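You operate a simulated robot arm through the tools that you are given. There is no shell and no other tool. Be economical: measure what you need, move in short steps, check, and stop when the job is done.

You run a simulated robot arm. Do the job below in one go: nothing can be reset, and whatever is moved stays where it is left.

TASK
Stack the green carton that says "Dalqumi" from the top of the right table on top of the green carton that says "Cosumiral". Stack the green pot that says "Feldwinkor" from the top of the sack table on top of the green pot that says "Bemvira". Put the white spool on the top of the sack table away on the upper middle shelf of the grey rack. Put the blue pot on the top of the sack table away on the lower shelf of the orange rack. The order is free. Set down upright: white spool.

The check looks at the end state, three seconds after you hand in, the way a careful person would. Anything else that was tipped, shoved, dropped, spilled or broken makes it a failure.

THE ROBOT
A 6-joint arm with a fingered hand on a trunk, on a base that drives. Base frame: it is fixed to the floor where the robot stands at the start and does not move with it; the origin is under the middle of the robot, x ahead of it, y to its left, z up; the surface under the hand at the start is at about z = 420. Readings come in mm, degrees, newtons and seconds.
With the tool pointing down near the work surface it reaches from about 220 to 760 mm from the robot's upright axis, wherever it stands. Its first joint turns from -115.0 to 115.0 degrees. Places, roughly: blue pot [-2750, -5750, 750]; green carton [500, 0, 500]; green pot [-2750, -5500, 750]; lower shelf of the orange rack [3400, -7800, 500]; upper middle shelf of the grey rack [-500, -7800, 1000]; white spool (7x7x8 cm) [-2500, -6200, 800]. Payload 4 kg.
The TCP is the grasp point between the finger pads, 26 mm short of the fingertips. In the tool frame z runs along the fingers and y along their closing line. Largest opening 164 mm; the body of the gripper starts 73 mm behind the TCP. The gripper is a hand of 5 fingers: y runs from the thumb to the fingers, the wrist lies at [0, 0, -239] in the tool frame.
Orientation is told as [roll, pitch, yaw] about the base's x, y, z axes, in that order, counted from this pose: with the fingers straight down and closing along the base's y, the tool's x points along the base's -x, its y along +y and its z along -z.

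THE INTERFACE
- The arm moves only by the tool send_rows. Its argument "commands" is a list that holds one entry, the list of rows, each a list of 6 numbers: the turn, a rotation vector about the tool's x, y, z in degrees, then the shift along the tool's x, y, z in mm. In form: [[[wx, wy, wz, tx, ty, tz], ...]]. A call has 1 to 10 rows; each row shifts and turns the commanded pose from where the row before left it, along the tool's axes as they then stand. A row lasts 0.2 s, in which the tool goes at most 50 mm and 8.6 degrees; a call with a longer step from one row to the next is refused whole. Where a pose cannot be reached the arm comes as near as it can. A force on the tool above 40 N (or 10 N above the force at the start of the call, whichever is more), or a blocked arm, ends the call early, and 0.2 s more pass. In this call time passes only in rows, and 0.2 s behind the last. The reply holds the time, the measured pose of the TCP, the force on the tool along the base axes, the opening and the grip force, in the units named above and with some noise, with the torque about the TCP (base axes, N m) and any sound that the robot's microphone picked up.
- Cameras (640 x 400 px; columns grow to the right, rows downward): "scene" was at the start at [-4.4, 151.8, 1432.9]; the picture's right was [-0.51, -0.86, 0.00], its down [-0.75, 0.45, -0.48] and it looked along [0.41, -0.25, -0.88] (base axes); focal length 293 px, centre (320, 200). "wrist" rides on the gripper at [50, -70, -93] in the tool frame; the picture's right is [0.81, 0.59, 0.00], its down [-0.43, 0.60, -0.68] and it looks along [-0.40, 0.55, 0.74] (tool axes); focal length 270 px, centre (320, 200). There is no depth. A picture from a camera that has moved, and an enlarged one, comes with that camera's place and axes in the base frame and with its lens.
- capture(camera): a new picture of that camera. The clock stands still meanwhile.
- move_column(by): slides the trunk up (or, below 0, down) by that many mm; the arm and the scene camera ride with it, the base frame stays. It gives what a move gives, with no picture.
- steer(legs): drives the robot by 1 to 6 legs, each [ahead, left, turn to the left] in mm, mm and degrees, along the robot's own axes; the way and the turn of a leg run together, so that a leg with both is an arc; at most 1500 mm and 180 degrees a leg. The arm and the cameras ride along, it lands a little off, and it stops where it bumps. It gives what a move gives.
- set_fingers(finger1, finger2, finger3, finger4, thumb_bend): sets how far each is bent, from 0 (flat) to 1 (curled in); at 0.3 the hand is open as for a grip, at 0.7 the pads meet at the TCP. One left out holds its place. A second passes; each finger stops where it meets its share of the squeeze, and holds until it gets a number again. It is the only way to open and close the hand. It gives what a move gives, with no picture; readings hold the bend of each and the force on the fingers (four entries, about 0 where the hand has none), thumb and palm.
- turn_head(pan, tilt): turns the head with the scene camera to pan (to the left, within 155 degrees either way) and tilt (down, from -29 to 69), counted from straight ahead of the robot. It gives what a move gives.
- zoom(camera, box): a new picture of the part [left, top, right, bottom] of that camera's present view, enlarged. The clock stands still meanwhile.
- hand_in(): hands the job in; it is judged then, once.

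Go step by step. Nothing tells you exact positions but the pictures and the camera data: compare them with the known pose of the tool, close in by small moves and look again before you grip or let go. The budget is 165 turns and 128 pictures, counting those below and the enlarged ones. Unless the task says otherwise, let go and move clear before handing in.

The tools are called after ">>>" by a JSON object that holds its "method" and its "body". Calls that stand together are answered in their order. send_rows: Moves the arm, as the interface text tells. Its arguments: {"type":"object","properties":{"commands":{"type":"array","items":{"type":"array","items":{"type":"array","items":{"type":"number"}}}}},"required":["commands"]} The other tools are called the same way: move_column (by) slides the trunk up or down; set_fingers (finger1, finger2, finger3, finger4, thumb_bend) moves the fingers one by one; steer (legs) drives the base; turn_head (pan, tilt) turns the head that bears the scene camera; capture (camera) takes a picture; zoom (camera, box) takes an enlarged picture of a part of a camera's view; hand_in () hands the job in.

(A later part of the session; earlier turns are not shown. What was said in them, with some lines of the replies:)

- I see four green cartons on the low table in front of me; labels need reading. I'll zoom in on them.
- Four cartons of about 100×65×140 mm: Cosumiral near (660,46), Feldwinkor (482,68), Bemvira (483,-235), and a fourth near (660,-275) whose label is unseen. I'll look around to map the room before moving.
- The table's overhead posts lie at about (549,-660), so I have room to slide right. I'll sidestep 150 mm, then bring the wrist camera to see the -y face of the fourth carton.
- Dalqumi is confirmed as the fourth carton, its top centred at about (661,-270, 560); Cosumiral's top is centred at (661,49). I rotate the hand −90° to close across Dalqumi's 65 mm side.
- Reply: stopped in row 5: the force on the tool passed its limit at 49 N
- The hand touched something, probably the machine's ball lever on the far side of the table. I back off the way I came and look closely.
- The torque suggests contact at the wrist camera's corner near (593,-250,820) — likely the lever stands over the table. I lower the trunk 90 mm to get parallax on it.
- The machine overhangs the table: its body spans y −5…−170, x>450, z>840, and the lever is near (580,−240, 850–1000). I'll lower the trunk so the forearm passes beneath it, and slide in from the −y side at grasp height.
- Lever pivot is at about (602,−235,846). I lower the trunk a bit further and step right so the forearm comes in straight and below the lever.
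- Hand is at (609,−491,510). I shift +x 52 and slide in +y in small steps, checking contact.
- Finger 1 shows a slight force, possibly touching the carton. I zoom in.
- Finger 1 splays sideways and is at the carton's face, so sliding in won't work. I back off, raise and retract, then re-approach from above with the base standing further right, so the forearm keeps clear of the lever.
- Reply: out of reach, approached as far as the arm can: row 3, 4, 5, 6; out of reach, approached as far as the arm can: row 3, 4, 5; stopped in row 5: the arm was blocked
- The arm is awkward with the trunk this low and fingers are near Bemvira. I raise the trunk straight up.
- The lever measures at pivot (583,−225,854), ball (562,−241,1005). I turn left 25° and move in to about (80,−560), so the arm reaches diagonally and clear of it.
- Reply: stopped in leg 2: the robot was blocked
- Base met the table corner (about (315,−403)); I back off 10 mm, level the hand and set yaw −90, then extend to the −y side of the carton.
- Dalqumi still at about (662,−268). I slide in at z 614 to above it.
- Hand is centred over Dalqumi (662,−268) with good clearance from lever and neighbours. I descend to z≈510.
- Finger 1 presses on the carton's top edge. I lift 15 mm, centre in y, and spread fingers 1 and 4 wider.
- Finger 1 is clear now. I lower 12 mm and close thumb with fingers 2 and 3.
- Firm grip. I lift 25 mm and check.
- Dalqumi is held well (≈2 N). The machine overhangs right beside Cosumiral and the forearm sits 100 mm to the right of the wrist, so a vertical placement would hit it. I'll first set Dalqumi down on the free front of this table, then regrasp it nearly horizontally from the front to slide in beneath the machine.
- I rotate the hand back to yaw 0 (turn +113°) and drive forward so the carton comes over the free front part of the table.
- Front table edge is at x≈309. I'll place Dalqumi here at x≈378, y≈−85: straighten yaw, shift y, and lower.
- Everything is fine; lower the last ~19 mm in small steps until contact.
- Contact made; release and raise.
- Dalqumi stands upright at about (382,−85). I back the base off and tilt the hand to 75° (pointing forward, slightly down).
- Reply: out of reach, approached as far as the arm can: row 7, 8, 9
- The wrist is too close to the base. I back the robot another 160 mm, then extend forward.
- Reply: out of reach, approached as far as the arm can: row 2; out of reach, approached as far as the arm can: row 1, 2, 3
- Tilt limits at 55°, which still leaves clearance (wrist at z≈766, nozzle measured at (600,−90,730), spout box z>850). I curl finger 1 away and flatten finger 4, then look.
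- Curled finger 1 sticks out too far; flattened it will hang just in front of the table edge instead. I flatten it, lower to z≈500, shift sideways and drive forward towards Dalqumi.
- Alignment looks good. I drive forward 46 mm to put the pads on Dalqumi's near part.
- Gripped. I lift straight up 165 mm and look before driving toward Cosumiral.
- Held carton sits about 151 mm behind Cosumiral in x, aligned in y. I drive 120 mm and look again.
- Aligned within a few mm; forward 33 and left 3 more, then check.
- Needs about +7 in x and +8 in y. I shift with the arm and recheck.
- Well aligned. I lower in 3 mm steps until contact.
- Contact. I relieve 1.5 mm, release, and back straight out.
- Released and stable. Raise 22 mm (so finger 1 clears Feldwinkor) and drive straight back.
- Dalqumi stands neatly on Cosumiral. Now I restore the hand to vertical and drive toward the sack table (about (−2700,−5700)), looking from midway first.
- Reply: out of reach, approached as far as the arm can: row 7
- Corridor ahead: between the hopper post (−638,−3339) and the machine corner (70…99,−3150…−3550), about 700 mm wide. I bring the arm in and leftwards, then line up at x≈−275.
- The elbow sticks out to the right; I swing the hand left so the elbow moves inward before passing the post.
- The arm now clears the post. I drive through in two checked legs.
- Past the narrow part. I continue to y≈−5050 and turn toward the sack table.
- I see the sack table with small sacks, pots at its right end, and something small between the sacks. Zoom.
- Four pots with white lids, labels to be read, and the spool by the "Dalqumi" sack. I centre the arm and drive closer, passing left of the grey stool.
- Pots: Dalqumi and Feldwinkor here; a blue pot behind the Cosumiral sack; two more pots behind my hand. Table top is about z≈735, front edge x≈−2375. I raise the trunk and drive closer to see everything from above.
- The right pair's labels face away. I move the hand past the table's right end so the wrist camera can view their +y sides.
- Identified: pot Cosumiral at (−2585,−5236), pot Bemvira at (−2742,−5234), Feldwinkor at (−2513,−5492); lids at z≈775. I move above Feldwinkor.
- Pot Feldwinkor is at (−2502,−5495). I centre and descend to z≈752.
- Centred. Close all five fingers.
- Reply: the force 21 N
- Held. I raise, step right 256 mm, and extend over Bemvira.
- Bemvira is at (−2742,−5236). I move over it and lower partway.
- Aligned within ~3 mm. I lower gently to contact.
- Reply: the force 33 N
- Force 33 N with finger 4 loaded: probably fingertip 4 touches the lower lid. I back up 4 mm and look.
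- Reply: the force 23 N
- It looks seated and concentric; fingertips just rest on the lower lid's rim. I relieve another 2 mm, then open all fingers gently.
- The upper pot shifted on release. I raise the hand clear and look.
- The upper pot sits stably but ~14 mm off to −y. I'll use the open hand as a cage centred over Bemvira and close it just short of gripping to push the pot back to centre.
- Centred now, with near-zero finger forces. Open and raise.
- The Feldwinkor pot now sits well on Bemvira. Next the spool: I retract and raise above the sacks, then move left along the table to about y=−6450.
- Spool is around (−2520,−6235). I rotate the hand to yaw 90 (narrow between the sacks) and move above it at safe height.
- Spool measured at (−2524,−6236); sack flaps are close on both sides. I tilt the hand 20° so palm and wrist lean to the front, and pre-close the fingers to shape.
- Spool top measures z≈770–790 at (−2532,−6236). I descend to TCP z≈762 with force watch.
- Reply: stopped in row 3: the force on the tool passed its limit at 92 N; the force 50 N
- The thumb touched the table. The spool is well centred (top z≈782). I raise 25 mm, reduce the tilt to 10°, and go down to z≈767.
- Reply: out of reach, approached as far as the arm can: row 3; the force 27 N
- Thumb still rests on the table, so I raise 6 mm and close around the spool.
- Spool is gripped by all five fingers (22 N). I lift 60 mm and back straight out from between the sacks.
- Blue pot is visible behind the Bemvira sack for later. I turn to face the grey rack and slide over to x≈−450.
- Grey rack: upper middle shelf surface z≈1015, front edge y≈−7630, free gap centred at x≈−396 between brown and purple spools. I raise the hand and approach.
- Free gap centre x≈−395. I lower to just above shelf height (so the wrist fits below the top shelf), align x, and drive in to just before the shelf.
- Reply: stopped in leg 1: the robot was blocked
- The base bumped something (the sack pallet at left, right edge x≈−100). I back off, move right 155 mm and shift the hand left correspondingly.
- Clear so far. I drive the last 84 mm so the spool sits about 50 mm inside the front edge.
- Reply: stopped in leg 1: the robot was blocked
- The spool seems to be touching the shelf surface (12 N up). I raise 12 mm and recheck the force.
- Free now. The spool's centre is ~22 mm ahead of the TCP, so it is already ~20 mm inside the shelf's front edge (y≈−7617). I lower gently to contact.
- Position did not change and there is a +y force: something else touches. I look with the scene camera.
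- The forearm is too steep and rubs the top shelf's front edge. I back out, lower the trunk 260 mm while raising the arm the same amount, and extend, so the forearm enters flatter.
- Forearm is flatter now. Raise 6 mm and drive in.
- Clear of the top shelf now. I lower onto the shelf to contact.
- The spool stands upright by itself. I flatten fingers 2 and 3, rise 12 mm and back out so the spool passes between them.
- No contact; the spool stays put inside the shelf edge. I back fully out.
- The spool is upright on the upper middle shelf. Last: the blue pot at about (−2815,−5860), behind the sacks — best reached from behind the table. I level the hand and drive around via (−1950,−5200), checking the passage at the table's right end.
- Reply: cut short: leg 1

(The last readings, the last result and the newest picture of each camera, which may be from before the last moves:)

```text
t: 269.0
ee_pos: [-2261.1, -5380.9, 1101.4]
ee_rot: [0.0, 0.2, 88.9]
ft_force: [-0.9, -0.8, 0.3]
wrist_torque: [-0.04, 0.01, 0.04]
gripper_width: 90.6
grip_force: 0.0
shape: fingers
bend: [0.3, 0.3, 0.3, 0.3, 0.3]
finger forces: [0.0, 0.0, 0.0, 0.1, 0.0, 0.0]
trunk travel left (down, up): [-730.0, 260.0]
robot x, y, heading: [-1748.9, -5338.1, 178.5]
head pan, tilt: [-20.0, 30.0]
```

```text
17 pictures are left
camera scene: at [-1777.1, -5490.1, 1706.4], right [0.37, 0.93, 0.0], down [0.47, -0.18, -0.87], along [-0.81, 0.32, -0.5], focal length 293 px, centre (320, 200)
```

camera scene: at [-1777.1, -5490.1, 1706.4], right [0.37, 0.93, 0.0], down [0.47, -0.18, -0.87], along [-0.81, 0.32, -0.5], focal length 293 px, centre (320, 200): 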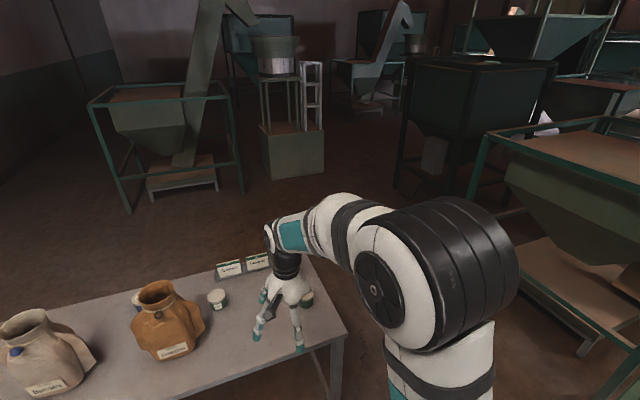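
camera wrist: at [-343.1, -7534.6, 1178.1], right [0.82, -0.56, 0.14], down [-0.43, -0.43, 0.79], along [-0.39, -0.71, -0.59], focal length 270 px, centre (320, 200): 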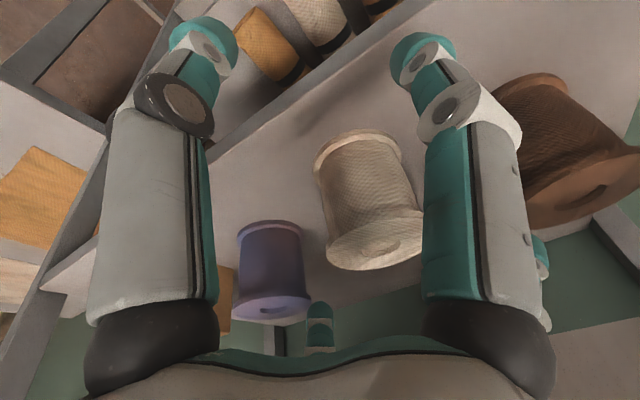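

The passage to the right of the table is wide open. I drive round behind the table and turn to face it.

>>> {"method": "steer", "body": {"legs": [[250, 0, 1.5], [0, -620, 0], [1450, 0, 0], [0, 1130, 0], [0, 0, 180]]}}

>>> {"method": "turn_head", "body": {"pan": -10, "tilt": 50}}

>>> {"method": "capture", "body": {"camera": "scene"}}

```text
t: 273.2
ee_pos: [-2519.1, -4905.8, 1100.3]
ee_rot: [0.1, 0.1, 89.8]
ft_force: [-0.2, -0.5, 0.0]
wrist_torque: [0.02, -0.02, 0.01]
gripper_width: 90.8
grip_force: 0.0
shape: fingers
bend: [0.3, 0.3, 0.3, 0.3, 0.3]
finger forces: [0.0, 0.1, 0.0, 0.1, 0.0, 0.0]
trunk travel left (down, up): [-730.0, 260.0]
robot x, y, heading: [-2005.4, -4848.5, 179.7]
head pan, tilt: [-20.0, 30.0]
stopped in leg 2: the robot was blocked; the commanded pose is now the measured one
```

```text
t: 274.1
ee_pos: [-2517.5, -4904.0, 1102.3]
ee_rot: [0.1, 0.2, 89.9]
ft_force: [-0.1, -0.3, 0.1]
wrist_torque: [0.02, -0.01, 0.02]
gripper_width: 90.6
grip_force: 0.0
shape: fingers
bend: [0.3, 0.3, 0.3, 0.3, 0.3]
finger forces: [0.1, 0.0, 0.1, 0.0, 0.1, 0.0]
trunk travel left (down, up): [-730.0, 260.0]
robot x, y, heading: [-2003.5, -4848.9, 179.7]
head pan, tilt: [-10.0, 50.0]
```

```text
16 pictures are left
camera scene: at [-2023.0, -5022.6, 1677.0], right [0.18, 0.98, 0.0], down [0.75, -0.14, -0.64], along [-0.63, 0.12, -0.77], focal length 293 px, centre (320, 200)
```

scene: 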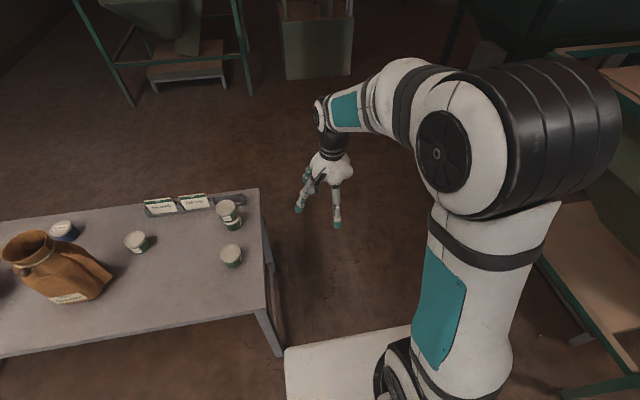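

Something on the right stopped me — probably the elbow sticking out that way. I swing the hand left (elbow inward) and try again in a small step.

>>> {"method": "steer", "body": {"legs": [[0, 25, 0]]}}

>>> {"method": "send_rows", "body": {"commands": [[[0, 0, 0, 45, 0, 0], [0, 0, 0, 45, 0, 0], [0, 0, 0, 45, 0, 0], [0, 0, 0, 45, 0, 0], [0, 0, 0, 45, 0, 0], [0, 0, 0, 45, 0, 0], [0, 0, 0, 45, 0, 0], [0, 0, 0, 45, 0, 0]]]}}

>>> {"method": "turn_head", "body": {"pan": -75, "tilt": 50}}

>>> {"method": "capture", "body": {"camera": "scene"}}

```text
t: 274.9
ee_pos: [-2518.0, -4930.2, 1100.5]
ee_rot: [0.2, 0.1, 89.9]
ft_force: [-0.5, -0.6, 0.6]
wrist_torque: [0.04, 0.02, 0.01]
gripper_width: 90.5
grip_force: 0.0
shape: fingers
bend: [0.3, 0.3, 0.3, 0.3, 0.3]
finger forces: [0.1, 0.1, 0.0, 0.0, 0.0, 0.0]
trunk travel left (down, up): [-730.0, 260.0]
robot x, y, heading: [-2008.1, -4875.8, 179.3]
head pan, tilt: [-10.0, 50.0]
```

```text
t: 276.7
ee_pos: [-2519.0, -5291.1, 1099.2]
ee_rot: [0.0, 0.1, 89.8]
ft_force: [0.2, -0.5, -0.8]
wrist_torque: [0.01, 0.01, 0.03]
gripper_width: 90.5
grip_force: 0.0
shape: fingers
bend: [0.3, 0.3, 0.3, 0.3, 0.3]
finger forces: [0.1, 0.0, 0.0, 0.1, 0.0, 0.0]
trunk travel left (down, up): [-730.0, 260.0]
robot x, y, heading: [-2003.3, -4873.5, 179.6]
head pan, tilt: [-10.0, 50.0]
```

```text
t: 278.1
ee_pos: [-2518.6, -5289.8, 1100.6]
ee_rot: [0.2, 0.3, 89.9]
ft_force: [0.3, -0.3, -0.7]
wrist_torque: [0.02, 0.01, 0.03]
gripper_width: 90.4
grip_force: 0.0
shape: fingers
bend: [0.3, 0.3, 0.3, 0.3, 0.3]
finger forces: [0.0, 0.1, 0.1, 0.0, 0.0, 0.1]
trunk travel left (down, up): [-730.0, 260.0]
robot x, y, heading: [-1999.6, -4873.2, 179.7]
head pan, tilt: [-75.0, 50.0]
```

```text
15 pictures are left
camera scene: at [-1966.9, -4987.1, 1677.0], right [0.97, 0.25, 0.0], down [0.19, -0.74, -0.64], along [-0.16, 0.62, -0.77], focal length 293 px, centre (320, 200)
```

scene: 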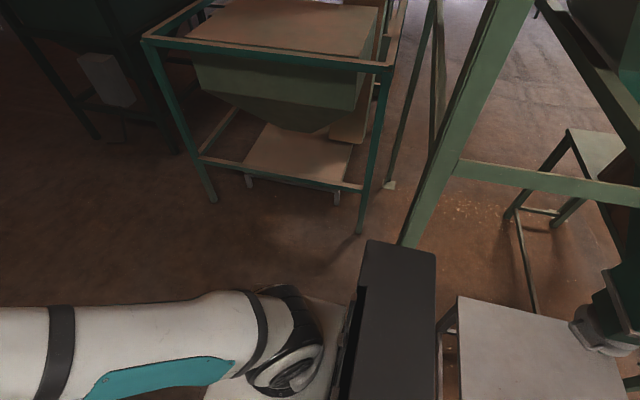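

The hopper's fourth post stands at about (−1790,−4500) behind-right of me. I go forward a little first, then right, then on past the table end.

>>> {"method": "steer", "body": {"legs": [[100, 0, 0.3], [60, -110, 0], [250, 0, 0]]}}

```text
t: 281.5
ee_pos: [-2932.5, -5180.9, 1099.4]
ee_rot: [0.1, 0.3, 90.1]
ft_force: [-0.3, 0.2, -0.6]
wrist_torque: [0.01, -0.01, 0.0]
gripper_width: 90.5
grip_force: 0.1
shape: fingers
bend: [0.3, 0.3, 0.3, 0.3, 0.3]
finger forces: [0.0, 0.1, 0.1, 0.0, 0.0, 0.0]
trunk travel left (down, up): [-730.0, 260.0]
robot x, y, heading: [-2421.6, -4764.2, 179.6]
head pan, tilt: [-75.0, 50.0]
```

>>> {"method": "steer", "body": {"legs": [[1030, 0, 0], [0, 1080, 0], [0, 0, 180]]}}

>>> {"method": "turn_head", "body": {"pan": -10, "tilt": 45}}

>>> {"method": "capture", "body": {"camera": "scene"}}

```text
t: 299.4
ee_pos: [-2924.1, -5435.5, 1100.1]
ee_rot: [0.2, 0.2, -87.5]
ft_force: [0.6, -0.1, 0.7]
wrist_torque: [0.02, -0.01, -0.01]
gripper_width: 90.5
grip_force: 0.3
shape: fingers
bend: [0.3, 0.3, 0.3, 0.3, 0.3]
finger forces: [0.0, 0.1, 0.0, 0.1, 0.0, 0.0]
trunk travel left (down, up): [-730.0, 260.0]
robot x, y, heading: [-3413.8, -5872.1, 2.2]
head pan, tilt: [-75.0, 50.0]
```

```text
t: 300.8
ee_pos: [-2924.2, -5434.7, 1099.3]
ee_rot: [0.3, 0.2, -87.4]
ft_force: [0.0, 1.1, -0.1]
wrist_torque: [0.01, -0.01, 0.02]
gripper_width: 90.5
grip_force: 0.1
shape: fingers
bend: [0.3, 0.3, 0.3, 0.3, 0.3]
finger forces: [0.0, 0.1, 0.1, 0.1, 0.0, 0.1]
trunk travel left (down, up): [-730.0, 260.0]
robot x, y, heading: [-3420.8, -5870.5, 2.4]
head pan, tilt: [-10.0, 45.0]
```

```text
14 pictures are left
camera scene: at [-3403.8, -5701.7, 1683.9], right [-0.13, -0.99, 0.0], down [-0.7, 0.09, -0.71], along [0.7, -0.09, -0.71], focal length 293 px, centre (320, 200)
```

scene: 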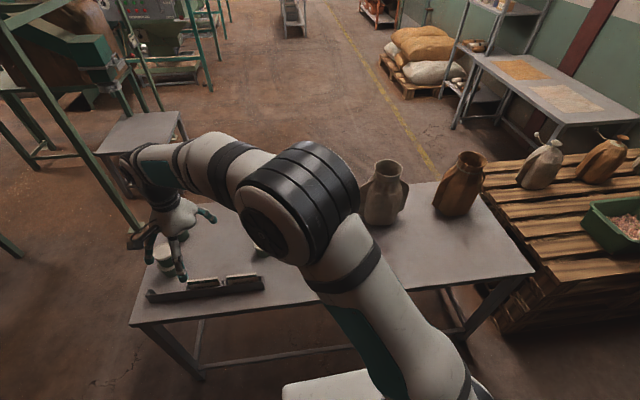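

I bring the hand above the estimated pot position (z stays above the sacks) and look with the wrist camera.

>>> {"method": "send_rows", "body": {"commands": [[[0, 0, 0, -44, 9, 0], [0, 0, 0, -44, 9, 0], [0, 0, 0, -44, 9, 0], [0, 0, 0, -44, 9, 0], [0, 0, 0, -44, 9, 0], [0, 0, 0, -44, 9, 0], [0, 0, 0, -44, 9, 0], [0, 0, 0, -44, 9, 0], [0, 0, 0, -44, 9, 0]]]}}

>>> {"method": "capture", "body": {"camera": "wrist"}}

>>> {"method": "capture", "body": {"camera": "scene"}}

```text
t: 302.8
ee_pos: [-2822.6, -5828.5, 1102.7]
ee_rot: [0.3, 0.1, -87.4]
ft_force: [-0.1, -0.2, 0.1]
wrist_torque: [0.01, -0.01, -0.02]
gripper_width: 90.8
grip_force: 0.0
shape: fingers
bend: [0.3, 0.3, 0.3, 0.3, 0.3]
finger forces: [0.1, 0.0, 0.0, 0.0, 0.0, 0.0]
trunk travel left (down, up): [-730.0, 260.0]
robot x, y, heading: [-3417.8, -5874.4, 2.4]
head pan, tilt: [-10.0, 45.0]
```

```text
13 pictures are left
camera wrist: at [-2894.5, -5781.6, 1196.3], right [0.55, 0.83, 0.0], down [0.61, -0.41, 0.68], along [0.57, -0.37, -0.74], focal length 270 px, centre (320, 200)
```

wrist: 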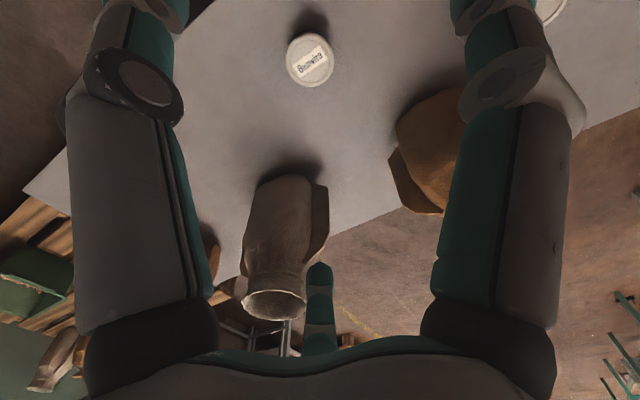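

```text
12 pictures are left
camera scene: at [-3403.4, -5702.9, 1684.0], right [-0.13, -0.99, 0.0], down [-0.7, 0.09, -0.71], along [0.7, -0.09, -0.71], focal length 293 px, centre (320, 200)
```

scene: 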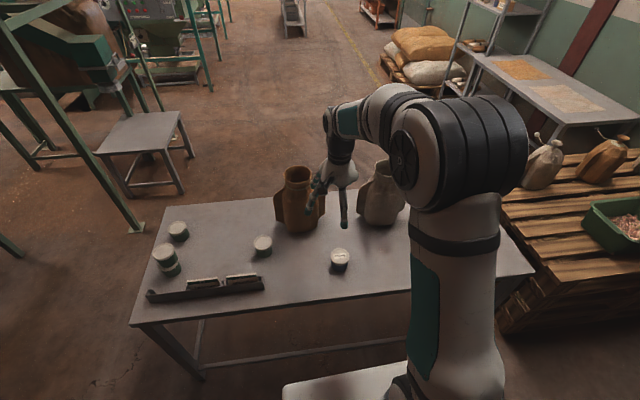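

Blue pot ("Bemvira") is at (−2803,−5855). I centre over it and descend.

>>> {"method": "send_rows", "body": {"commands": [[[0, 0, -2.4, -27, 19, 0], [0, 0, 0, 0, 0, 45], [0, 0, 0, 0, 0, 45], [0, 0, 0, 0, 0, 45], [0, 0, 0, 0, 0, 45], [0, 0, 0, 0, 0, 45]]]}}

>>> {"method": "capture", "body": {"camera": "wrist"}}

```text
t: 304.2
ee_pos: [-2803.6, -5851.6, 871.7]
ee_rot: [0.3, 0.2, -85.0]
ft_force: [0.2, 0.7, 0.5]
wrist_torque: [0.01, 0.01, -0.03]
gripper_width: 90.7
grip_force: 0.1
shape: fingers
bend: [0.3, 0.3, 0.3, 0.3, 0.3]
finger forces: [0.1, 0.0, 0.1, 0.0, 0.0, 0.1]
trunk travel left (down, up): [-730.0, 260.0]
robot x, y, heading: [-3415.8, -5870.9, 2.3]
head pan, tilt: [-10.0, 45.0]
```

```text
11 pictures are left
camera wrist: at [-2876.6, -5806.9, 965.7], right [0.52, 0.86, 0.0], down [0.63, -0.38, 0.68], along [0.58, -0.35, -0.73], focal length 270 px, centre (320, 200)
```

wrist: 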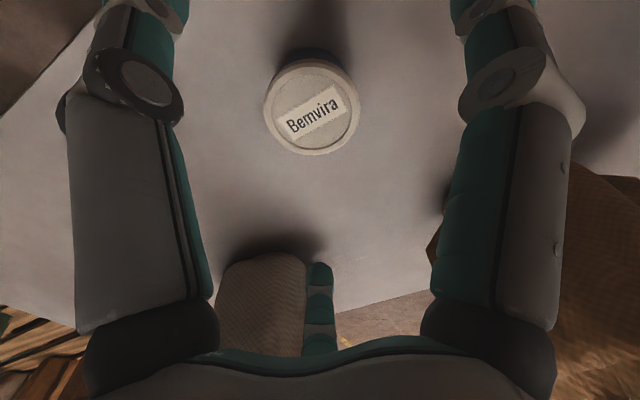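

>>> {"method": "send_rows", "body": {"commands": [[[0, 0, 0, -3.5, -5.3, 20], [0, 0, 0, 0, 0, 35], [0, 0, 0, 0, 0, 35], [0, 0, 0, 0, 0, 16]]]}}

>>> {"method": "set_fingers", "body": {"finger1": 0.7, "finger2": 0.7, "finger3": 0.7, "finger4": 0.7, "thumb_bend": 0.7}}

>>> {"method": "send_rows", "body": {"commands": [[[0, 0, 0, 0, 0, -20], [0, 0, 0, 0, 0, -40], [0, 0, 0, 0, 0, -40]]]}}

>>> {"method": "capture", "body": {"camera": "wrist"}}

```text
t: 305.2
ee_pos: [-2807.5, -5857.7, 766.1]
ee_rot: [0.2, 0.2, -84.9]
ft_force: [0.0, 0.3, -0.3]
wrist_torque: [-0.02, 0.01, 0.02]
gripper_width: 90.6
grip_force: 0.1
shape: fingers
bend: [0.3, 0.3, 0.3, 0.3, 0.3]
finger forces: [0.0, 0.0, 0.0, 0.0, 0.0, 0.1]
trunk travel left (down, up): [-730.0, 260.0]
robot x, y, heading: [-3418.8, -5875.2, 2.4]
head pan, tilt: [-10.0, 45.0]
```

```text
t: 306.2
ee_pos: [-2808.6, -5856.6, 766.4]
ee_rot: [0.2, 0.1, -85.0]
ft_force: [-0.4, -0.4, 0.1]
wrist_torque: [0.02, -0.02, 0.03]
gripper_width: 26.4
grip_force: 24.2
shape: fingers
bend: [0.57, 0.55, 0.55, 0.57, 0.61]
finger forces: [6.2, 9.4, 9.4, 6.8, 16.5, 0.1]
trunk travel left (down, up): [-730.0, 260.0]
robot x, y, heading: [-3416.4, -5872.2, 2.3]
head pan, tilt: [-10.0, 45.0]
```

```text
t: 307.0
ee_pos: [-2809.8, -5856.1, 869.0]
ee_rot: [0.1, 0.2, -85.0]
ft_force: [0.3, 0.5, -0.9]
wrist_torque: [0.02, 0.01, 0.04]
gripper_width: 26.5
grip_force: 24.9
shape: fingers
bend: [0.57, 0.55, 0.55, 0.57, 0.61]
finger forces: [6.1, 9.4, 9.4, 6.5, 16.2, 0.1]
trunk travel left (down, up): [-730.0, 260.0]
robot x, y, heading: [-3415.3, -5869.9, 2.4]
head pan, tilt: [-10.0, 45.0]
```

```text
10 pictures are left
camera wrist: at [-2882.2, -5812.0, 961.4], right [0.52, 0.86, 0.0], down [0.63, -0.38, 0.68], along [0.58, -0.35, -0.74], focal length 270 px, centre (320, 200)
```

wrist: 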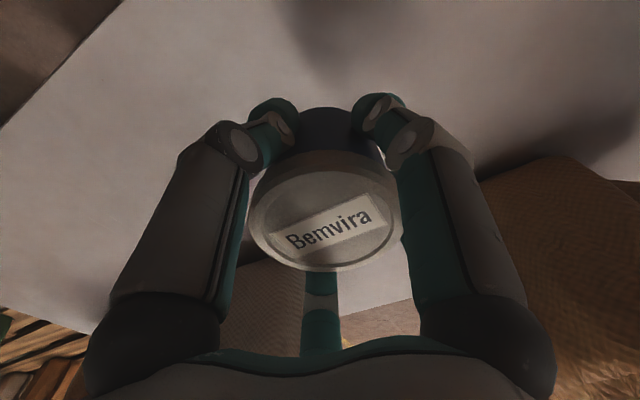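

The blue pot is held. I back off and drive round the table's right end again, in moderate legs.

>>> {"method": "steer", "body": {"legs": [[-350, 0, -2.4], [0, 1095, 0], [1320, 0, 0]]}}

>>> {"method": "steer", "body": {"legs": [[330, -75, 0], [220, -70, 0], [0, -420, 0]]}}

```text
t: 320.1
ee_pos: [-1873.9, -4877.9, 867.8]
ee_rot: [0.1, 0.2, -90.6]
ft_force: [-0.2, 0.7, -0.2]
wrist_torque: [0.02, -0.02, -0.03]
gripper_width: 26.5
grip_force: 24.1
shape: fingers
bend: [0.57, 0.55, 0.55, 0.57, 0.61]
finger forces: [6.1, 9.4, 9.2, 6.6, 16.2, 0.0]
trunk travel left (down, up): [-730.0, 260.0]
robot x, y, heading: [-2479.1, -4834.5, -3.2]
head pan, tilt: [-10.0, 45.0]
stopped in leg 3: the robot was blocked; the commanded pose is now the measured one
```

```text
t: 325.9
ee_pos: [-1356.0, -5485.0, 867.3]
ee_rot: [0.1, 0.2, -90.9]
ft_force: [0.0, 0.3, -2.2]
wrist_torque: [0.01, 0.04, 0.0]
gripper_width: 25.8
grip_force: 24.2
shape: fingers
bend: [0.57, 0.55, 0.55, 0.57, 0.61]
finger forces: [6.1, 9.5, 9.3, 6.9, 15.9, 0.1]
trunk travel left (down, up): [-730.0, 260.0]
robot x, y, heading: [-1966.7, -5439.4, -3.4]
head pan, tilt: [-10.0, 45.0]
```

That leg was stopped near the table's end; I check that nothing on the table was disturbed.

>>> {"method": "turn_head", "body": {"pan": 155, "tilt": 40}}

>>> {"method": "capture", "body": {"camera": "scene"}}

```text
t: 328.4
ee_pos: [-1356.5, -5483.7, 867.1]
ee_rot: [0.0, 0.2, -90.9]
ft_force: [-0.6, 0.6, -1.3]
wrist_torque: [0.0, 0.01, -0.02]
gripper_width: 26.1
grip_force: 24.6
shape: fingers
bend: [0.57, 0.55, 0.55, 0.57, 0.61]
finger forces: [6.2, 9.4, 9.4, 6.8, 15.9, 0.1]
trunk travel left (down, up): [-730.0, 260.0]
robot x, y, heading: [-1965.2, -5439.6, -3.7]
head pan, tilt: [154.7, 40.0]
```

```text
9 pictures are left
camera scene: at [-2086.0, -5209.5, 1691.2], right [0.48, 0.88, 0.0], down [0.56, -0.31, -0.77], along [-0.67, 0.37, -0.64], focal length 293 px, centre (320, 200)
```

scene: 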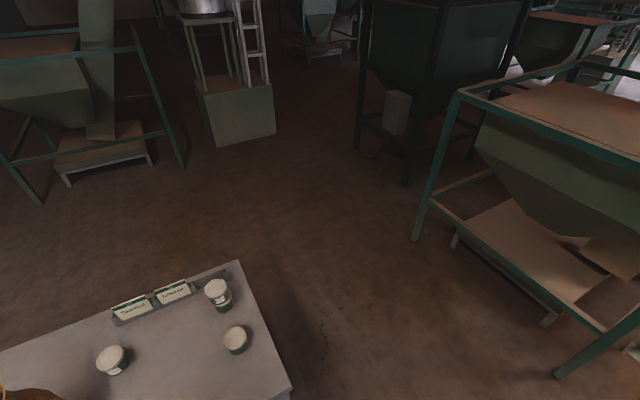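

The pot stack and the other pots stand undisturbed. I head east along the open aisle toward the orange rack.

>>> {"method": "steer", "body": {"legs": [[0, 0, 3.7], [1300, -700, 0]]}}

>>> {"method": "turn_head", "body": {"pan": 0, "tilt": 15}}

>>> {"method": "capture", "body": {"camera": "scene"}}

```text
t: 336.3
ee_pos: [-33.1, -6191.0, 866.3]
ee_rot: [0.0, 0.2, -89.1]
ft_force: [-0.5, -0.2, -1.0]
wrist_torque: [-0.03, 0.02, 0.01]
gripper_width: 26.0
grip_force: 24.0
shape: fingers
bend: [0.57, 0.55, 0.55, 0.57, 0.61]
finger forces: [6.1, 9.6, 9.4, 6.6, 15.9, 0.0]
trunk travel left (down, up): [-730.0, 260.0]
robot x, y, heading: [-645.5, -6161.2, -1.7]
head pan, tilt: [154.7, 40.0]
```

```text
t: 338.7
ee_pos: [-34.5, -6190.3, 867.7]
ee_rot: [0.1, 0.2, -89.1]
ft_force: [0.4, 0.2, -1.2]
wrist_torque: [0.04, 0.06, -0.03]
gripper_width: 26.0
grip_force: 24.0
shape: fingers
bend: [0.57, 0.55, 0.55, 0.57, 0.61]
finger forces: [6.2, 9.5, 9.4, 6.7, 15.9, 0.1]
trunk travel left (down, up): [-730.0, 260.0]
robot x, y, heading: [-640.4, -6164.7, -1.9]
head pan, tilt: [0.0, 15.0]
```

```text
8 pictures are left
camera scene: at [-603.2, -5980.2, 1730.7], right [-0.03, -1.0, 0.0], down [-0.26, 0.01, -0.97], along [0.97, -0.03, -0.26], focal length 293 px, centre (320, 200)
```

scene: 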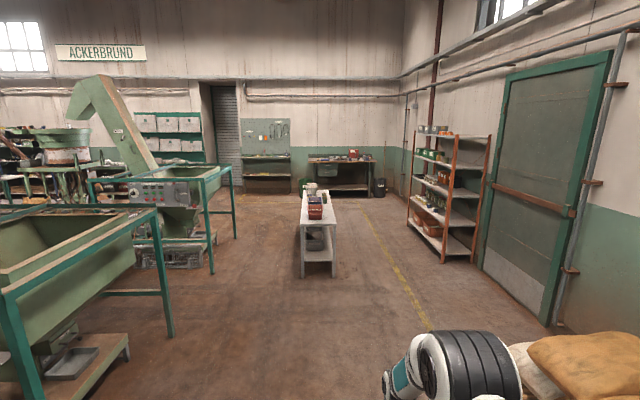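

The orange rack faces the aisle at about x 2750–4000, front y≈−7680; a table at y>−6260 must be avoided. I drive along y≈−6770 and turn to face the rack.

>>> {"method": "steer", "body": {"legs": [[1300, -600, 1.9], [1400, 0, 0], [950, 0, 0], [0, 0, -90]]}}

>>> {"method": "turn_head", "body": {"pan": 0, "tilt": 40}}

>>> {"method": "capture", "body": {"camera": "scene"}}

```text
t: 360.9
ee_pos: [3045.3, -7386.6, 867.2]
ee_rot: [0.0, 0.2, -176.2]
ft_force: [0.6, 0.4, -1.2]
wrist_torque: [0.01, 0.0, -0.01]
gripper_width: 25.2
grip_force: 23.2
shape: fingers
bend: [0.57, 0.55, 0.55, 0.57, 0.61]
finger forces: [5.9, 9.5, 9.3, 6.5, 15.4, 0.0]
trunk travel left (down, up): [-730.0, 260.0]
robot x, y, heading: [3042.4, -6777.4, -88.6]
head pan, tilt: [0.0, 15.0]
```

```text
t: 361.8
ee_pos: [3044.9, -7386.4, 867.8]
ee_rot: [0.2, 0.2, -176.1]
ft_force: [0.4, -0.2, -1.0]
wrist_torque: [0.01, 0.04, -0.02]
gripper_width: 25.5
grip_force: 22.9
shape: fingers
bend: [0.57, 0.55, 0.55, 0.57, 0.61]
finger forces: [6.0, 9.5, 9.3, 6.4, 15.4, 0.0]
trunk travel left (down, up): [-730.0, 260.0]
robot x, y, heading: [3040.9, -6774.5, -88.9]
head pan, tilt: [0.0, 40.0]
```

```text
7 pictures are left
camera scene: at [3225.9, -6799.3, 1691.2], right [-1.0, -0.02, 0.0], down [-0.01, 0.64, -0.77], along [0.02, -0.77, -0.64], focal length 293 px, centre (320, 200)
```

scene: 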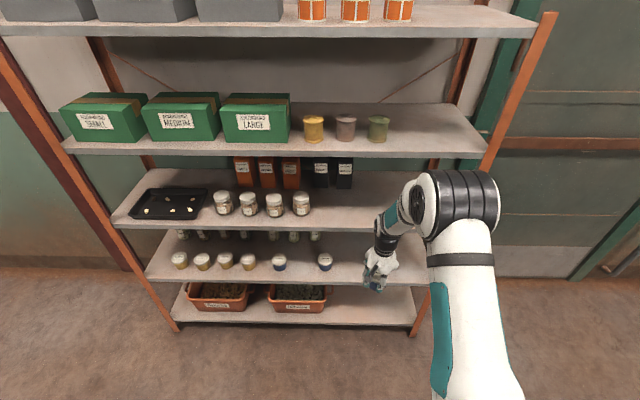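

The lower shelf (z≈485–490) holds small pots at left; its right part around x≈3030 is free. The shelf above is at z≈850, so I raise the arm relative to the trunk, tilt the hand 12°, and lower the trunk so the forearm enters flat.

>>> {"method": "send_rows", "body": {"commands": [[[0, 0, 0, 0, 0, -45], [0, 0, 0, 0, 0, -45], [0, 0, 0, 0, 0, -45], [0, 0, 0, 0, 0, -45], [-6, 0, 0, 0, 0, 0], [-6, 0, 0, 0, 0, 0]]]}}

>>> {"method": "move_column", "body": {"by": -470}}

>>> {"method": "steer", "body": {"legs": [[130, 0, -1.1]]}}

>>> {"method": "capture", "body": {"camera": "scene"}}

```text
t: 363.2
ee_pos: [3045.2, -7388.8, 1047.5]
ee_rot: [12.2, 0.1, -176.2]
ft_force: [0.0, 0.3, -0.8]
wrist_torque: [0.02, 0.04, 0.01]
gripper_width: 25.3
grip_force: 23.5
shape: fingers
bend: [0.57, 0.55, 0.55, 0.57, 0.61]
finger forces: [6.0, 9.5, 9.2, 6.6, 15.4, 0.0]
trunk travel left (down, up): [-730.0, 260.0]
robot x, y, heading: [3037.4, -6780.0, -88.8]
head pan, tilt: [0.0, 40.0]
```

```text
refused: -470 is not a number from -400 to 400
```

```text
t: 364.5
ee_pos: [3036.7, -7520.6, 1047.1]
ee_rot: [12.1, 0.2, -177.1]
ft_force: [0.4, -1.2, -1.4]
wrist_torque: [0.06, 0.01, 0.01]
gripper_width: 25.5
grip_force: 23.7
shape: fingers
bend: [0.57, 0.55, 0.55, 0.57, 0.61]
finger forces: [6.0, 9.5, 9.3, 6.6, 15.3, 0.0]
trunk travel left (down, up): [-730.0, 260.0]
robot x, y, heading: [3040.6, -6908.4, -89.6]
head pan, tilt: [0.0, 40.0]
```

```text
6 pictures are left
camera scene: at [3227.2, -6936.1, 1691.1], right [-1.0, 0.0, 0.0], down [0.0, 0.64, -0.77], along [0.0, -0.77, -0.64], focal length 293 px, centre (320, 200)
```

scene: 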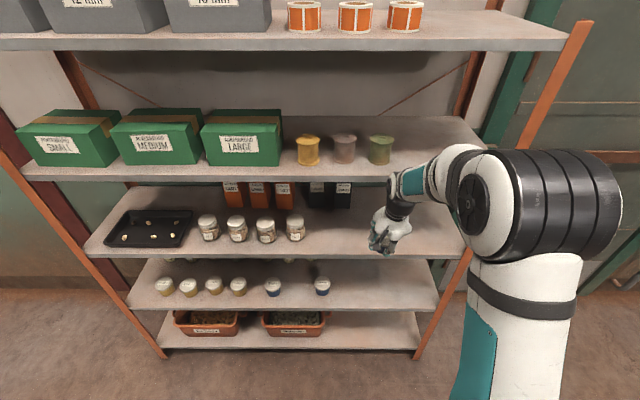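

Column moves are limited to 400 mm. I back 40 mm, lower 400 then 75 mm, and look.

>>> {"method": "steer", "body": {"legs": [[-40, 0, -0.4]]}}

>>> {"method": "move_column", "body": {"by": -400}}

>>> {"method": "move_column", "body": {"by": -74}}

>>> {"method": "turn_head", "body": {"pan": 0, "tilt": 25}}

>>> {"method": "capture", "body": {"camera": "scene"}}

```text
t: 365.4
ee_pos: [3032.6, -7477.9, 1048.2]
ee_rot: [12.2, 0.1, -177.4]
ft_force: [0.0, -0.7, -1.5]
wrist_torque: [-0.05, 0.04, 0.01]
gripper_width: 25.6
grip_force: 23.5
shape: fingers
bend: [0.57, 0.55, 0.55, 0.57, 0.61]
finger forces: [6.0, 9.4, 9.3, 6.7, 15.3, 0.0]
trunk travel left (down, up): [-730.0, 260.0]
robot x, y, heading: [3039.5, -6869.3, -90.1]
head pan, tilt: [0.0, 40.0]
```

```text
t: 369.2
ee_pos: [3032.8, -7480.9, 648.7]
ee_rot: [12.1, 0.1, -177.4]
ft_force: [-0.2, -0.4, -1.5]
wrist_torque: [0.0, 0.04, 0.0]
gripper_width: 25.4
grip_force: 24.0
shape: fingers
bend: [0.57, 0.55, 0.55, 0.57, 0.61]
finger forces: [6.0, 9.4, 9.3, 6.5, 15.4, 0.1]
trunk travel left (down, up): [-330.0, 660.0]
robot x, y, heading: [3045.0, -6870.4, -89.8]
head pan, tilt: [0.0, 40.0]
```

```text
t: 370.4
ee_pos: [3033.2, -7480.6, 573.7]
ee_rot: [12.1, 0.1, -177.4]
ft_force: [-0.2, 0.2, -1.0]
wrist_torque: [0.01, -0.03, -0.01]
gripper_width: 25.2
grip_force: 22.8
shape: fingers
bend: [0.57, 0.55, 0.55, 0.57, 0.61]
finger forces: [6.1, 9.4, 9.4, 6.6, 15.4, 0.0]
trunk travel left (down, up): [-256.0, 734.0]
robot x, y, heading: [3040.0, -6866.5, -90.4]
head pan, tilt: [0.0, 40.0]
```

```text
t: 371.1
ee_pos: [3034.0, -7480.6, 573.2]
ee_rot: [12.1, 0.1, -177.4]
ft_force: [0.6, 0.2, -0.9]
wrist_torque: [0.0, 0.02, -0.03]
gripper_width: 25.4
grip_force: 22.9
shape: fingers
bend: [0.57, 0.55, 0.55, 0.57, 0.61]
finger forces: [6.1, 9.4, 9.3, 6.5, 15.3, 0.0]
trunk travel left (down, up): [-256.0, 734.0]
robot x, y, heading: [3044.3, -6872.1, -90.2]
head pan, tilt: [0.0, 25.0]
```

```text
5 pictures are left
camera scene: at [3227.0, -6902.1, 1240.4], right [-1.0, 0.0, 0.0], down [0.0, 0.42, -0.91], along [0.0, -0.91, -0.42], focal length 293 px, centre (320, 200)
```

scene: 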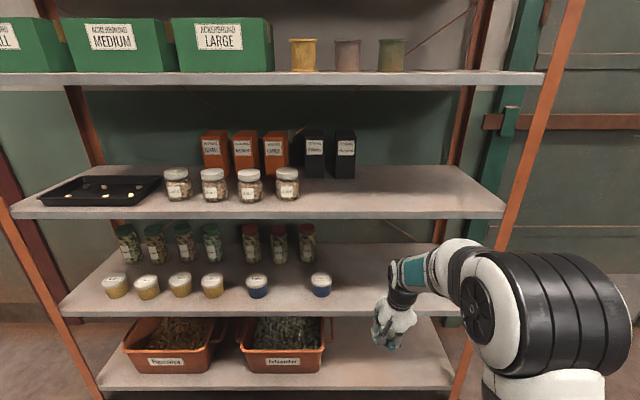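

The lower shelf surface looks nearer z≈545 and the shelf above at ≈853, so I tilt the hand to 22° (wrist stays outside the rack), raise to z≈622, and move in over the shelf edge.

>>> {"method": "move_column", "body": {"by": 50}}

>>> {"method": "send_rows", "body": {"commands": [[[-5, 0, 0, 0, 0, 0], [-5, 0, 0, 0, 0, 0]]]}}

>>> {"method": "steer", "body": {"legs": [[100, 0, 0]]}}

>>> {"method": "zoom", "body": {"camera": "scene", "box": [280, 180, 500, 400]}}

```text
t: 372.0
ee_pos: [3032.4, -7480.3, 622.9]
ee_rot: [12.1, 0.0, -177.4]
ft_force: [0.0, -0.3, -1.2]
wrist_torque: [0.04, 0.0, 0.01]
gripper_width: 25.4
grip_force: 23.4
shape: fingers
bend: [0.57, 0.55, 0.55, 0.57, 0.61]
finger forces: [6.0, 9.5, 9.3, 6.5, 15.4, 0.0]
trunk travel left (down, up): [-306.0, 684.0]
robot x, y, heading: [3039.3, -6868.5, -90.0]
head pan, tilt: [0.0, 25.0]
```

```text
t: 372.6
ee_pos: [3033.0, -7480.4, 622.4]
ee_rot: [22.1, 0.3, -177.4]
ft_force: [-0.5, -0.2, -1.6]
wrist_torque: [-0.02, 0.02, 0.01]
gripper_width: 25.3
grip_force: 22.9
shape: fingers
bend: [0.57, 0.55, 0.55, 0.57, 0.61]
finger forces: [6.1, 9.4, 9.2, 6.5, 15.4, 0.0]
trunk travel left (down, up): [-306.0, 684.0]
robot x, y, heading: [3036.3, -6868.3, -90.4]
head pan, tilt: [0.0, 25.0]
```

```text
t: 373.8
ee_pos: [3032.7, -7580.7, 623.1]
ee_rot: [22.1, 0.2, -177.3]
ft_force: [-0.7, -0.4, -0.6]
wrist_torque: [-0.01, -0.03, -0.01]
gripper_width: 25.3
grip_force: 23.1
shape: fingers
bend: [0.57, 0.55, 0.55, 0.57, 0.61]
finger forces: [6.0, 9.4, 9.2, 6.5, 15.3, 0.0]
trunk travel left (down, up): [-306.0, 684.0]
robot x, y, heading: [3044.6, -6972.5, -89.9]
head pan, tilt: [0.0, 25.0]
```

```text
1.82 times, centred on (390, 290) of scene
camera zoom: at [3227.1, -7002.3, 1290.5], right [-1.0, 0.0, 0.0], down [0.0, 0.42, -0.91], along [0.0, -0.91, -0.42], focal length 533 px, centre (193, 36)
```

zoom: 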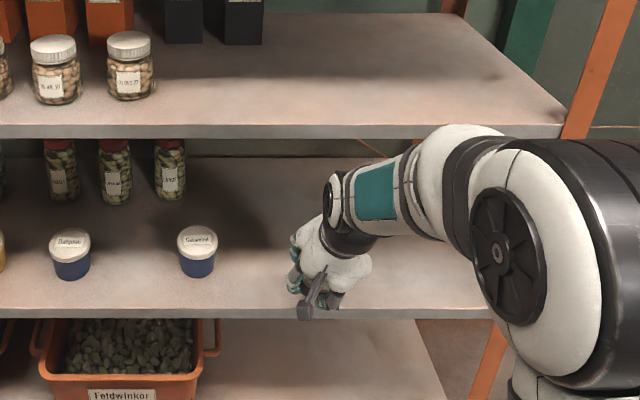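

Shelf surface measures z≈512 here. I move in 61 mm and lower step by step until contact (expected TCP≈572).

>>> {"method": "steer", "body": {"legs": [[61, 0, 0]]}}

>>> {"method": "send_rows", "body": {"commands": [[[0, 0, 0, 0, -7.5, 18.5], [0, 0, 0, 0, -6, 14.8]]]}}

>>> {"method": "send_rows", "body": {"commands": [[[0, 0, 0, 0, -1.1, 2.8], [0, 0, 0, 0, -1.1, 2.8], [0, 0, 0, 0, -1.1, 2.8], [0, 0, 0, 0, -1.1, 2.8]]]}}

```text
t: 374.8
ee_pos: [3036.3, -7643.3, 622.4]
ee_rot: [22.2, 0.2, -177.2]
ft_force: [0.8, 0.0, -1.3]
wrist_torque: [0.0, -0.01, -0.01]
gripper_width: 25.4
grip_force: 23.6
shape: fingers
bend: [0.57, 0.55, 0.55, 0.57, 0.61]
finger forces: [6.0, 9.5, 9.2, 6.5, 15.4, 0.0]
trunk travel left (down, up): [-306.0, 684.0]
robot x, y, heading: [3040.9, -7030.1, -89.9]
head pan, tilt: [0.0, 25.0]
```

```text
t: 375.4
ee_pos: [3036.1, -7644.4, 586.2]
ee_rot: [22.2, 0.0, -177.0]
ft_force: [-0.2, 0.1, -1.2]
wrist_torque: [0.03, 0.0, -0.01]
gripper_width: 25.4
grip_force: 23.5
shape: fingers
bend: [0.57, 0.55, 0.55, 0.57, 0.61]
finger forces: [6.0, 9.5, 9.2, 6.4, 15.4, 0.1]
trunk travel left (down, up): [-306.0, 684.0]
robot x, y, heading: [3042.1, -7030.5, -89.9]
head pan, tilt: [0.0, 25.0]
```

```text
t: 376.4
ee_pos: [3033.7, -7643.0, 575.3]
ee_rot: [22.2, 0.3, -177.3]
ft_force: [-0.5, -0.2, -0.2]
wrist_torque: [0.01, -0.01, -0.02]
gripper_width: 25.2
grip_force: 23.3
shape: fingers
bend: [0.57, 0.55, 0.55, 0.57, 0.61]
finger forces: [6.0, 9.4, 9.2, 6.5, 15.4, 0.0]
trunk travel left (down, up): [-306.0, 684.0]
robot x, y, heading: [3037.3, -7037.1, -90.0]
head pan, tilt: [0.0, 25.0]
```

Not yet in contact; continue in 2–3 mm steps.

>>> {"method": "send_rows", "body": {"commands": [[[0, 0, 0, 0, -1.1, 2.8], [0, 0, 0, 0, -0.9, 2.3]]]}}

>>> {"method": "send_rows", "body": {"commands": [[[0, 0, 0, 0, -0.9, 2.3], [0, 0, 0, 0, -0.9, 2.3]]]}}

>>> {"method": "capture", "body": {"camera": "wrist"}}

```text
t: 377.0
ee_pos: [3036.5, -7644.1, 570.2]
ee_rot: [22.2, 0.0, -177.2]
ft_force: [-1.1, 3.2, 6.0]
wrist_torque: [0.21, 0.04, -0.02]
gripper_width: 25.2
grip_force: 24.8
shape: fingers
bend: [0.57, 0.55, 0.55, 0.57, 0.61]
finger forces: [6.2, 9.6, 9.5, 7.0, 16.4, 0.0]
trunk travel left (down, up): [-306.0, 684.0]
robot x, y, heading: [3043.4, -7033.3, -89.7]
head pan, tilt: [0.0, 25.0]
```

```text
t: 377.6
ee_pos: [3034.3, -7644.6, 567.2]
ee_rot: [22.3, 0.0, -177.3]
ft_force: [-1.2, 1.5, 18.1]
wrist_torque: [0.19, -0.01, 0.03]
gripper_width: 23.2
grip_force: 25.5
shape: fingers
bend: [0.58, 0.54, 0.54, 0.57, 0.62]
finger forces: [5.8, 10.4, 11.0, 6.8, 17.0, 0.1]
trunk travel left (down, up): [-306.0, 684.0]
robot x, y, heading: [3043.1, -7031.5, -89.9]
head pan, tilt: [0.0, 25.0]
```

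```text
3 pictures are left
camera wrist: at [3081.3, -7541.9, 627.1], right [0.83, -0.5, 0.23], down [-0.42, -0.31, 0.85], along [-0.36, -0.81, -0.47], focal length 270 px, centre (320, 200)
```

wrist: 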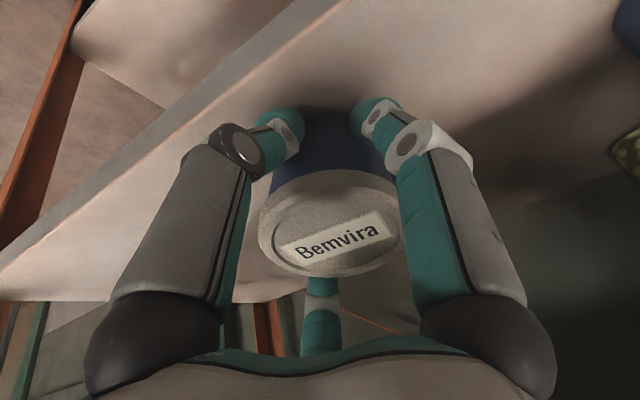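

Contact on the near edge (24 mm inside the front). I reduce the tilt to 16° about that edge, then release gradually so the pot settles flat.

>>> {"method": "send_rows", "body": {"commands": [[[6, 0, 0, 0, 6, 0.7]]]}}

>>> {"method": "set_fingers", "body": {"finger1": 0.54, "finger2": 0.52, "finger3": 0.52, "finger4": 0.54, "thumb_bend": 0.58}}

>>> {"method": "set_fingers", "body": {"finger1": 0.5, "finger2": 0.46, "finger3": 0.46, "finger4": 0.5, "thumb_bend": 0.54}}

>>> {"method": "set_fingers", "body": {"finger1": 0.45, "finger2": 0.38, "finger3": 0.38, "finger4": 0.45, "thumb_bend": 0.48}}

>>> {"method": "capture", "body": {"camera": "wrist"}}

```text
t: 378.0
ee_pos: [3036.8, -7648.5, 566.8]
ee_rot: [16.2, 0.1, -177.1]
ft_force: [-2.7, -0.6, 10.2]
wrist_torque: [0.14, 0.13, -0.01]
gripper_width: 22.8
grip_force: 24.9
shape: fingers
bend: [0.58, 0.54, 0.54, 0.57, 0.62]
finger forces: [5.5, 9.8, 10.3, 7.1, 17.0, 0.0]
trunk travel left (down, up): [-306.0, 684.0]
robot x, y, heading: [3043.6, -7030.7, -89.6]
head pan, tilt: [0.0, 25.0]
```

```text
t: 379.0
ee_pos: [3037.0, -7649.4, 565.4]
ee_rot: [16.1, 0.2, -177.3]
ft_force: [-0.4, -0.3, -0.4]
wrist_torque: [0.02, 0.02, 0.05]
gripper_width: 29.1
grip_force: 0.1
shape: fingers
bend: [0.54, 0.52, 0.52, 0.54, 0.57]
finger forces: [0.0, 0.2, 0.1, 0.1, 0.5, 0.0]
trunk travel left (down, up): [-306.0, 684.0]
robot x, y, heading: [3042.0, -7032.0, -89.8]
head pan, tilt: [0.0, 25.0]
```

```text
t: 380.0
ee_pos: [3036.1, -7649.1, 566.7]
ee_rot: [16.1, 0.2, -177.1]
ft_force: [0.1, -1.6, 0.6]
wrist_torque: [0.03, 0.01, -0.03]
gripper_width: 37.2
grip_force: 0.0
shape: fingers
bend: [0.5, 0.46, 0.46, 0.5, 0.54]
finger forces: [0.0, 0.0, 0.1, 0.0, 0.0, 0.0]
trunk travel left (down, up): [-306.0, 684.0]
robot x, y, heading: [3041.9, -7032.2, -89.9]
head pan, tilt: [0.0, 25.0]
```

```text
t: 381.0
ee_pos: [3036.9, -7651.2, 566.9]
ee_rot: [16.2, 0.1, -177.2]
ft_force: [0.3, -1.6, 11.2]
wrist_torque: [0.36, 0.03, 0.06]
gripper_width: 47.9
grip_force: 5.2
shape: fingers
bend: [0.45, 0.38, 0.38, 0.45, 0.5]
finger forces: [0.0, 0.0, 0.1, 0.0, 10.7, 0.0]
trunk travel left (down, up): [-306.0, 684.0]
robot x, y, heading: [3042.9, -7034.1, -89.7]
head pan, tilt: [0.0, 25.0]
```

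```text
2 pictures are left
camera wrist: at [3082.5, -7554.0, 637.8], right [0.84, -0.52, 0.17], down [-0.41, -0.4, 0.82], along [-0.36, -0.75, -0.56], focal length 270 px, centre (320, 200)
```

wrist: 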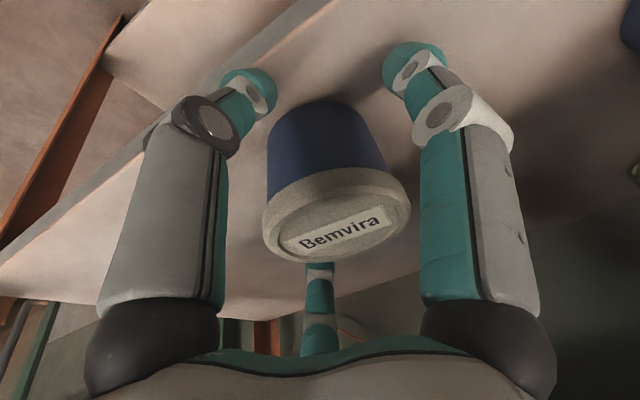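

The pot stands flat. I lift 5 mm (thumb was on the shelf), flatten fingers 2 and 3, and back out.

>>> {"method": "send_rows", "body": {"commands": [[[0, 0, 0, 0, 1.4, -5]]]}}

>>> {"method": "set_fingers", "body": {"finger2": 0.0, "finger3": 0.0, "finger1": 0.42, "finger4": 0.42}}

>>> {"method": "steer", "body": {"legs": [[-40, 0, 0]]}}

>>> {"method": "steer", "body": {"legs": [[-300, 0, 0]]}}

>>> {"method": "capture", "body": {"camera": "scene"}}

```text
t: 381.4
ee_pos: [3036.3, -7649.4, 572.1]
ee_rot: [16.0, 0.2, -177.3]
ft_force: [-0.3, 0.3, -0.8]
wrist_torque: [-0.02, 0.04, -0.01]
gripper_width: 51.0
grip_force: 0.0
shape: fingers
bend: [0.45, 0.38, 0.38, 0.45, 0.48]
finger forces: [0.1, 0.1, 0.1, 0.1, 0.0, 0.0]
trunk travel left (down, up): [-306.0, 684.0]
robot x, y, heading: [3040.9, -7035.3, -89.5]
head pan, tilt: [0.0, 25.0]
```

```text
t: 382.4
ee_pos: [3036.2, -7649.9, 572.1]
ee_rot: [16.1, 0.3, -177.2]
ft_force: [1.0, 0.3, -0.1]
wrist_torque: [0.0, -0.01, 0.0]
gripper_width: 55.1
grip_force: 0.0
shape: fingers
bend: [0.42, 0.01, 0.01, 0.42, 0.48]
finger forces: [0.1, 0.0, 0.1, 0.0, 0.0, 0.0]
trunk travel left (down, up): [-306.0, 684.0]
robot x, y, heading: [3043.5, -7029.7, -89.8]
head pan, tilt: [0.0, 25.0]
```

```text
t: 383.3
ee_pos: [3034.4, -7607.1, 571.6]
ee_rot: [16.1, 0.2, -177.2]
ft_force: [0.3, 0.5, -0.3]
wrist_torque: [0.02, -0.01, 0.01]
gripper_width: 55.0
grip_force: 0.0
shape: fingers
bend: [0.42, 0.01, 0.01, 0.42, 0.48]
finger forces: [0.0, 0.0, 0.1, 0.0, 0.1, 0.0]
trunk travel left (down, up): [-306.0, 684.0]
robot x, y, heading: [3044.1, -6990.9, -89.8]
head pan, tilt: [0.0, 25.0]
```

```text
t: 385.3
ee_pos: [3035.7, -7313.0, 572.5]
ee_rot: [16.1, 0.3, -177.1]
ft_force: [-1.0, 0.7, -0.3]
wrist_torque: [0.01, 0.03, 0.0]
gripper_width: 55.3
grip_force: 0.0
shape: fingers
bend: [0.42, 0.01, 0.01, 0.42, 0.48]
finger forces: [0.0, 0.0, 0.1, 0.0, 0.0, 0.0]
trunk travel left (down, up): [-306.0, 684.0]
robot x, y, heading: [3037.8, -6696.0, -89.5]
head pan, tilt: [0.0, 25.0]
```

```text
1 pictures are left
camera scene: at [3226.2, -6727.3, 1290.5], right [-1.0, 0.0, 0.0], down [0.0, 0.42, -0.91], along [0.0, -0.91, -0.42], focal length 293 px, centre (320, 200)
```

scene: 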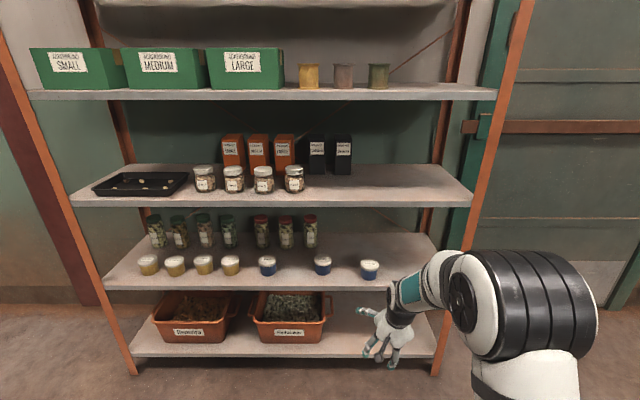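

All four objects are in place: the blue pot stands upright next to the other blue pots on the lower shelf, and the hand is clear. I hand in.

>>> {"method": "hand_in", "body": {}}

```text
The job is handed in.
```

All four jobs are done and handed in:
- **Cartons:** Dalqumi is stacked on Cosumiral.
- **Green pots:** Feldwinkor is stacked on Bemvira.
- **White spool:** it stands upright on the upper middle shelf of the grey rack.
- **Blue pot:** it stands on the lower shelf of the orange rack.

Along the way the hand touched the machine lever. The base bumped the carton table, probably the sack pallet and the end of the sack table, plus one thing I couldn't identify. The forearm rubbed the grey rack's top shelf. In the pictures I took afterwards, nothing looked disturbed.
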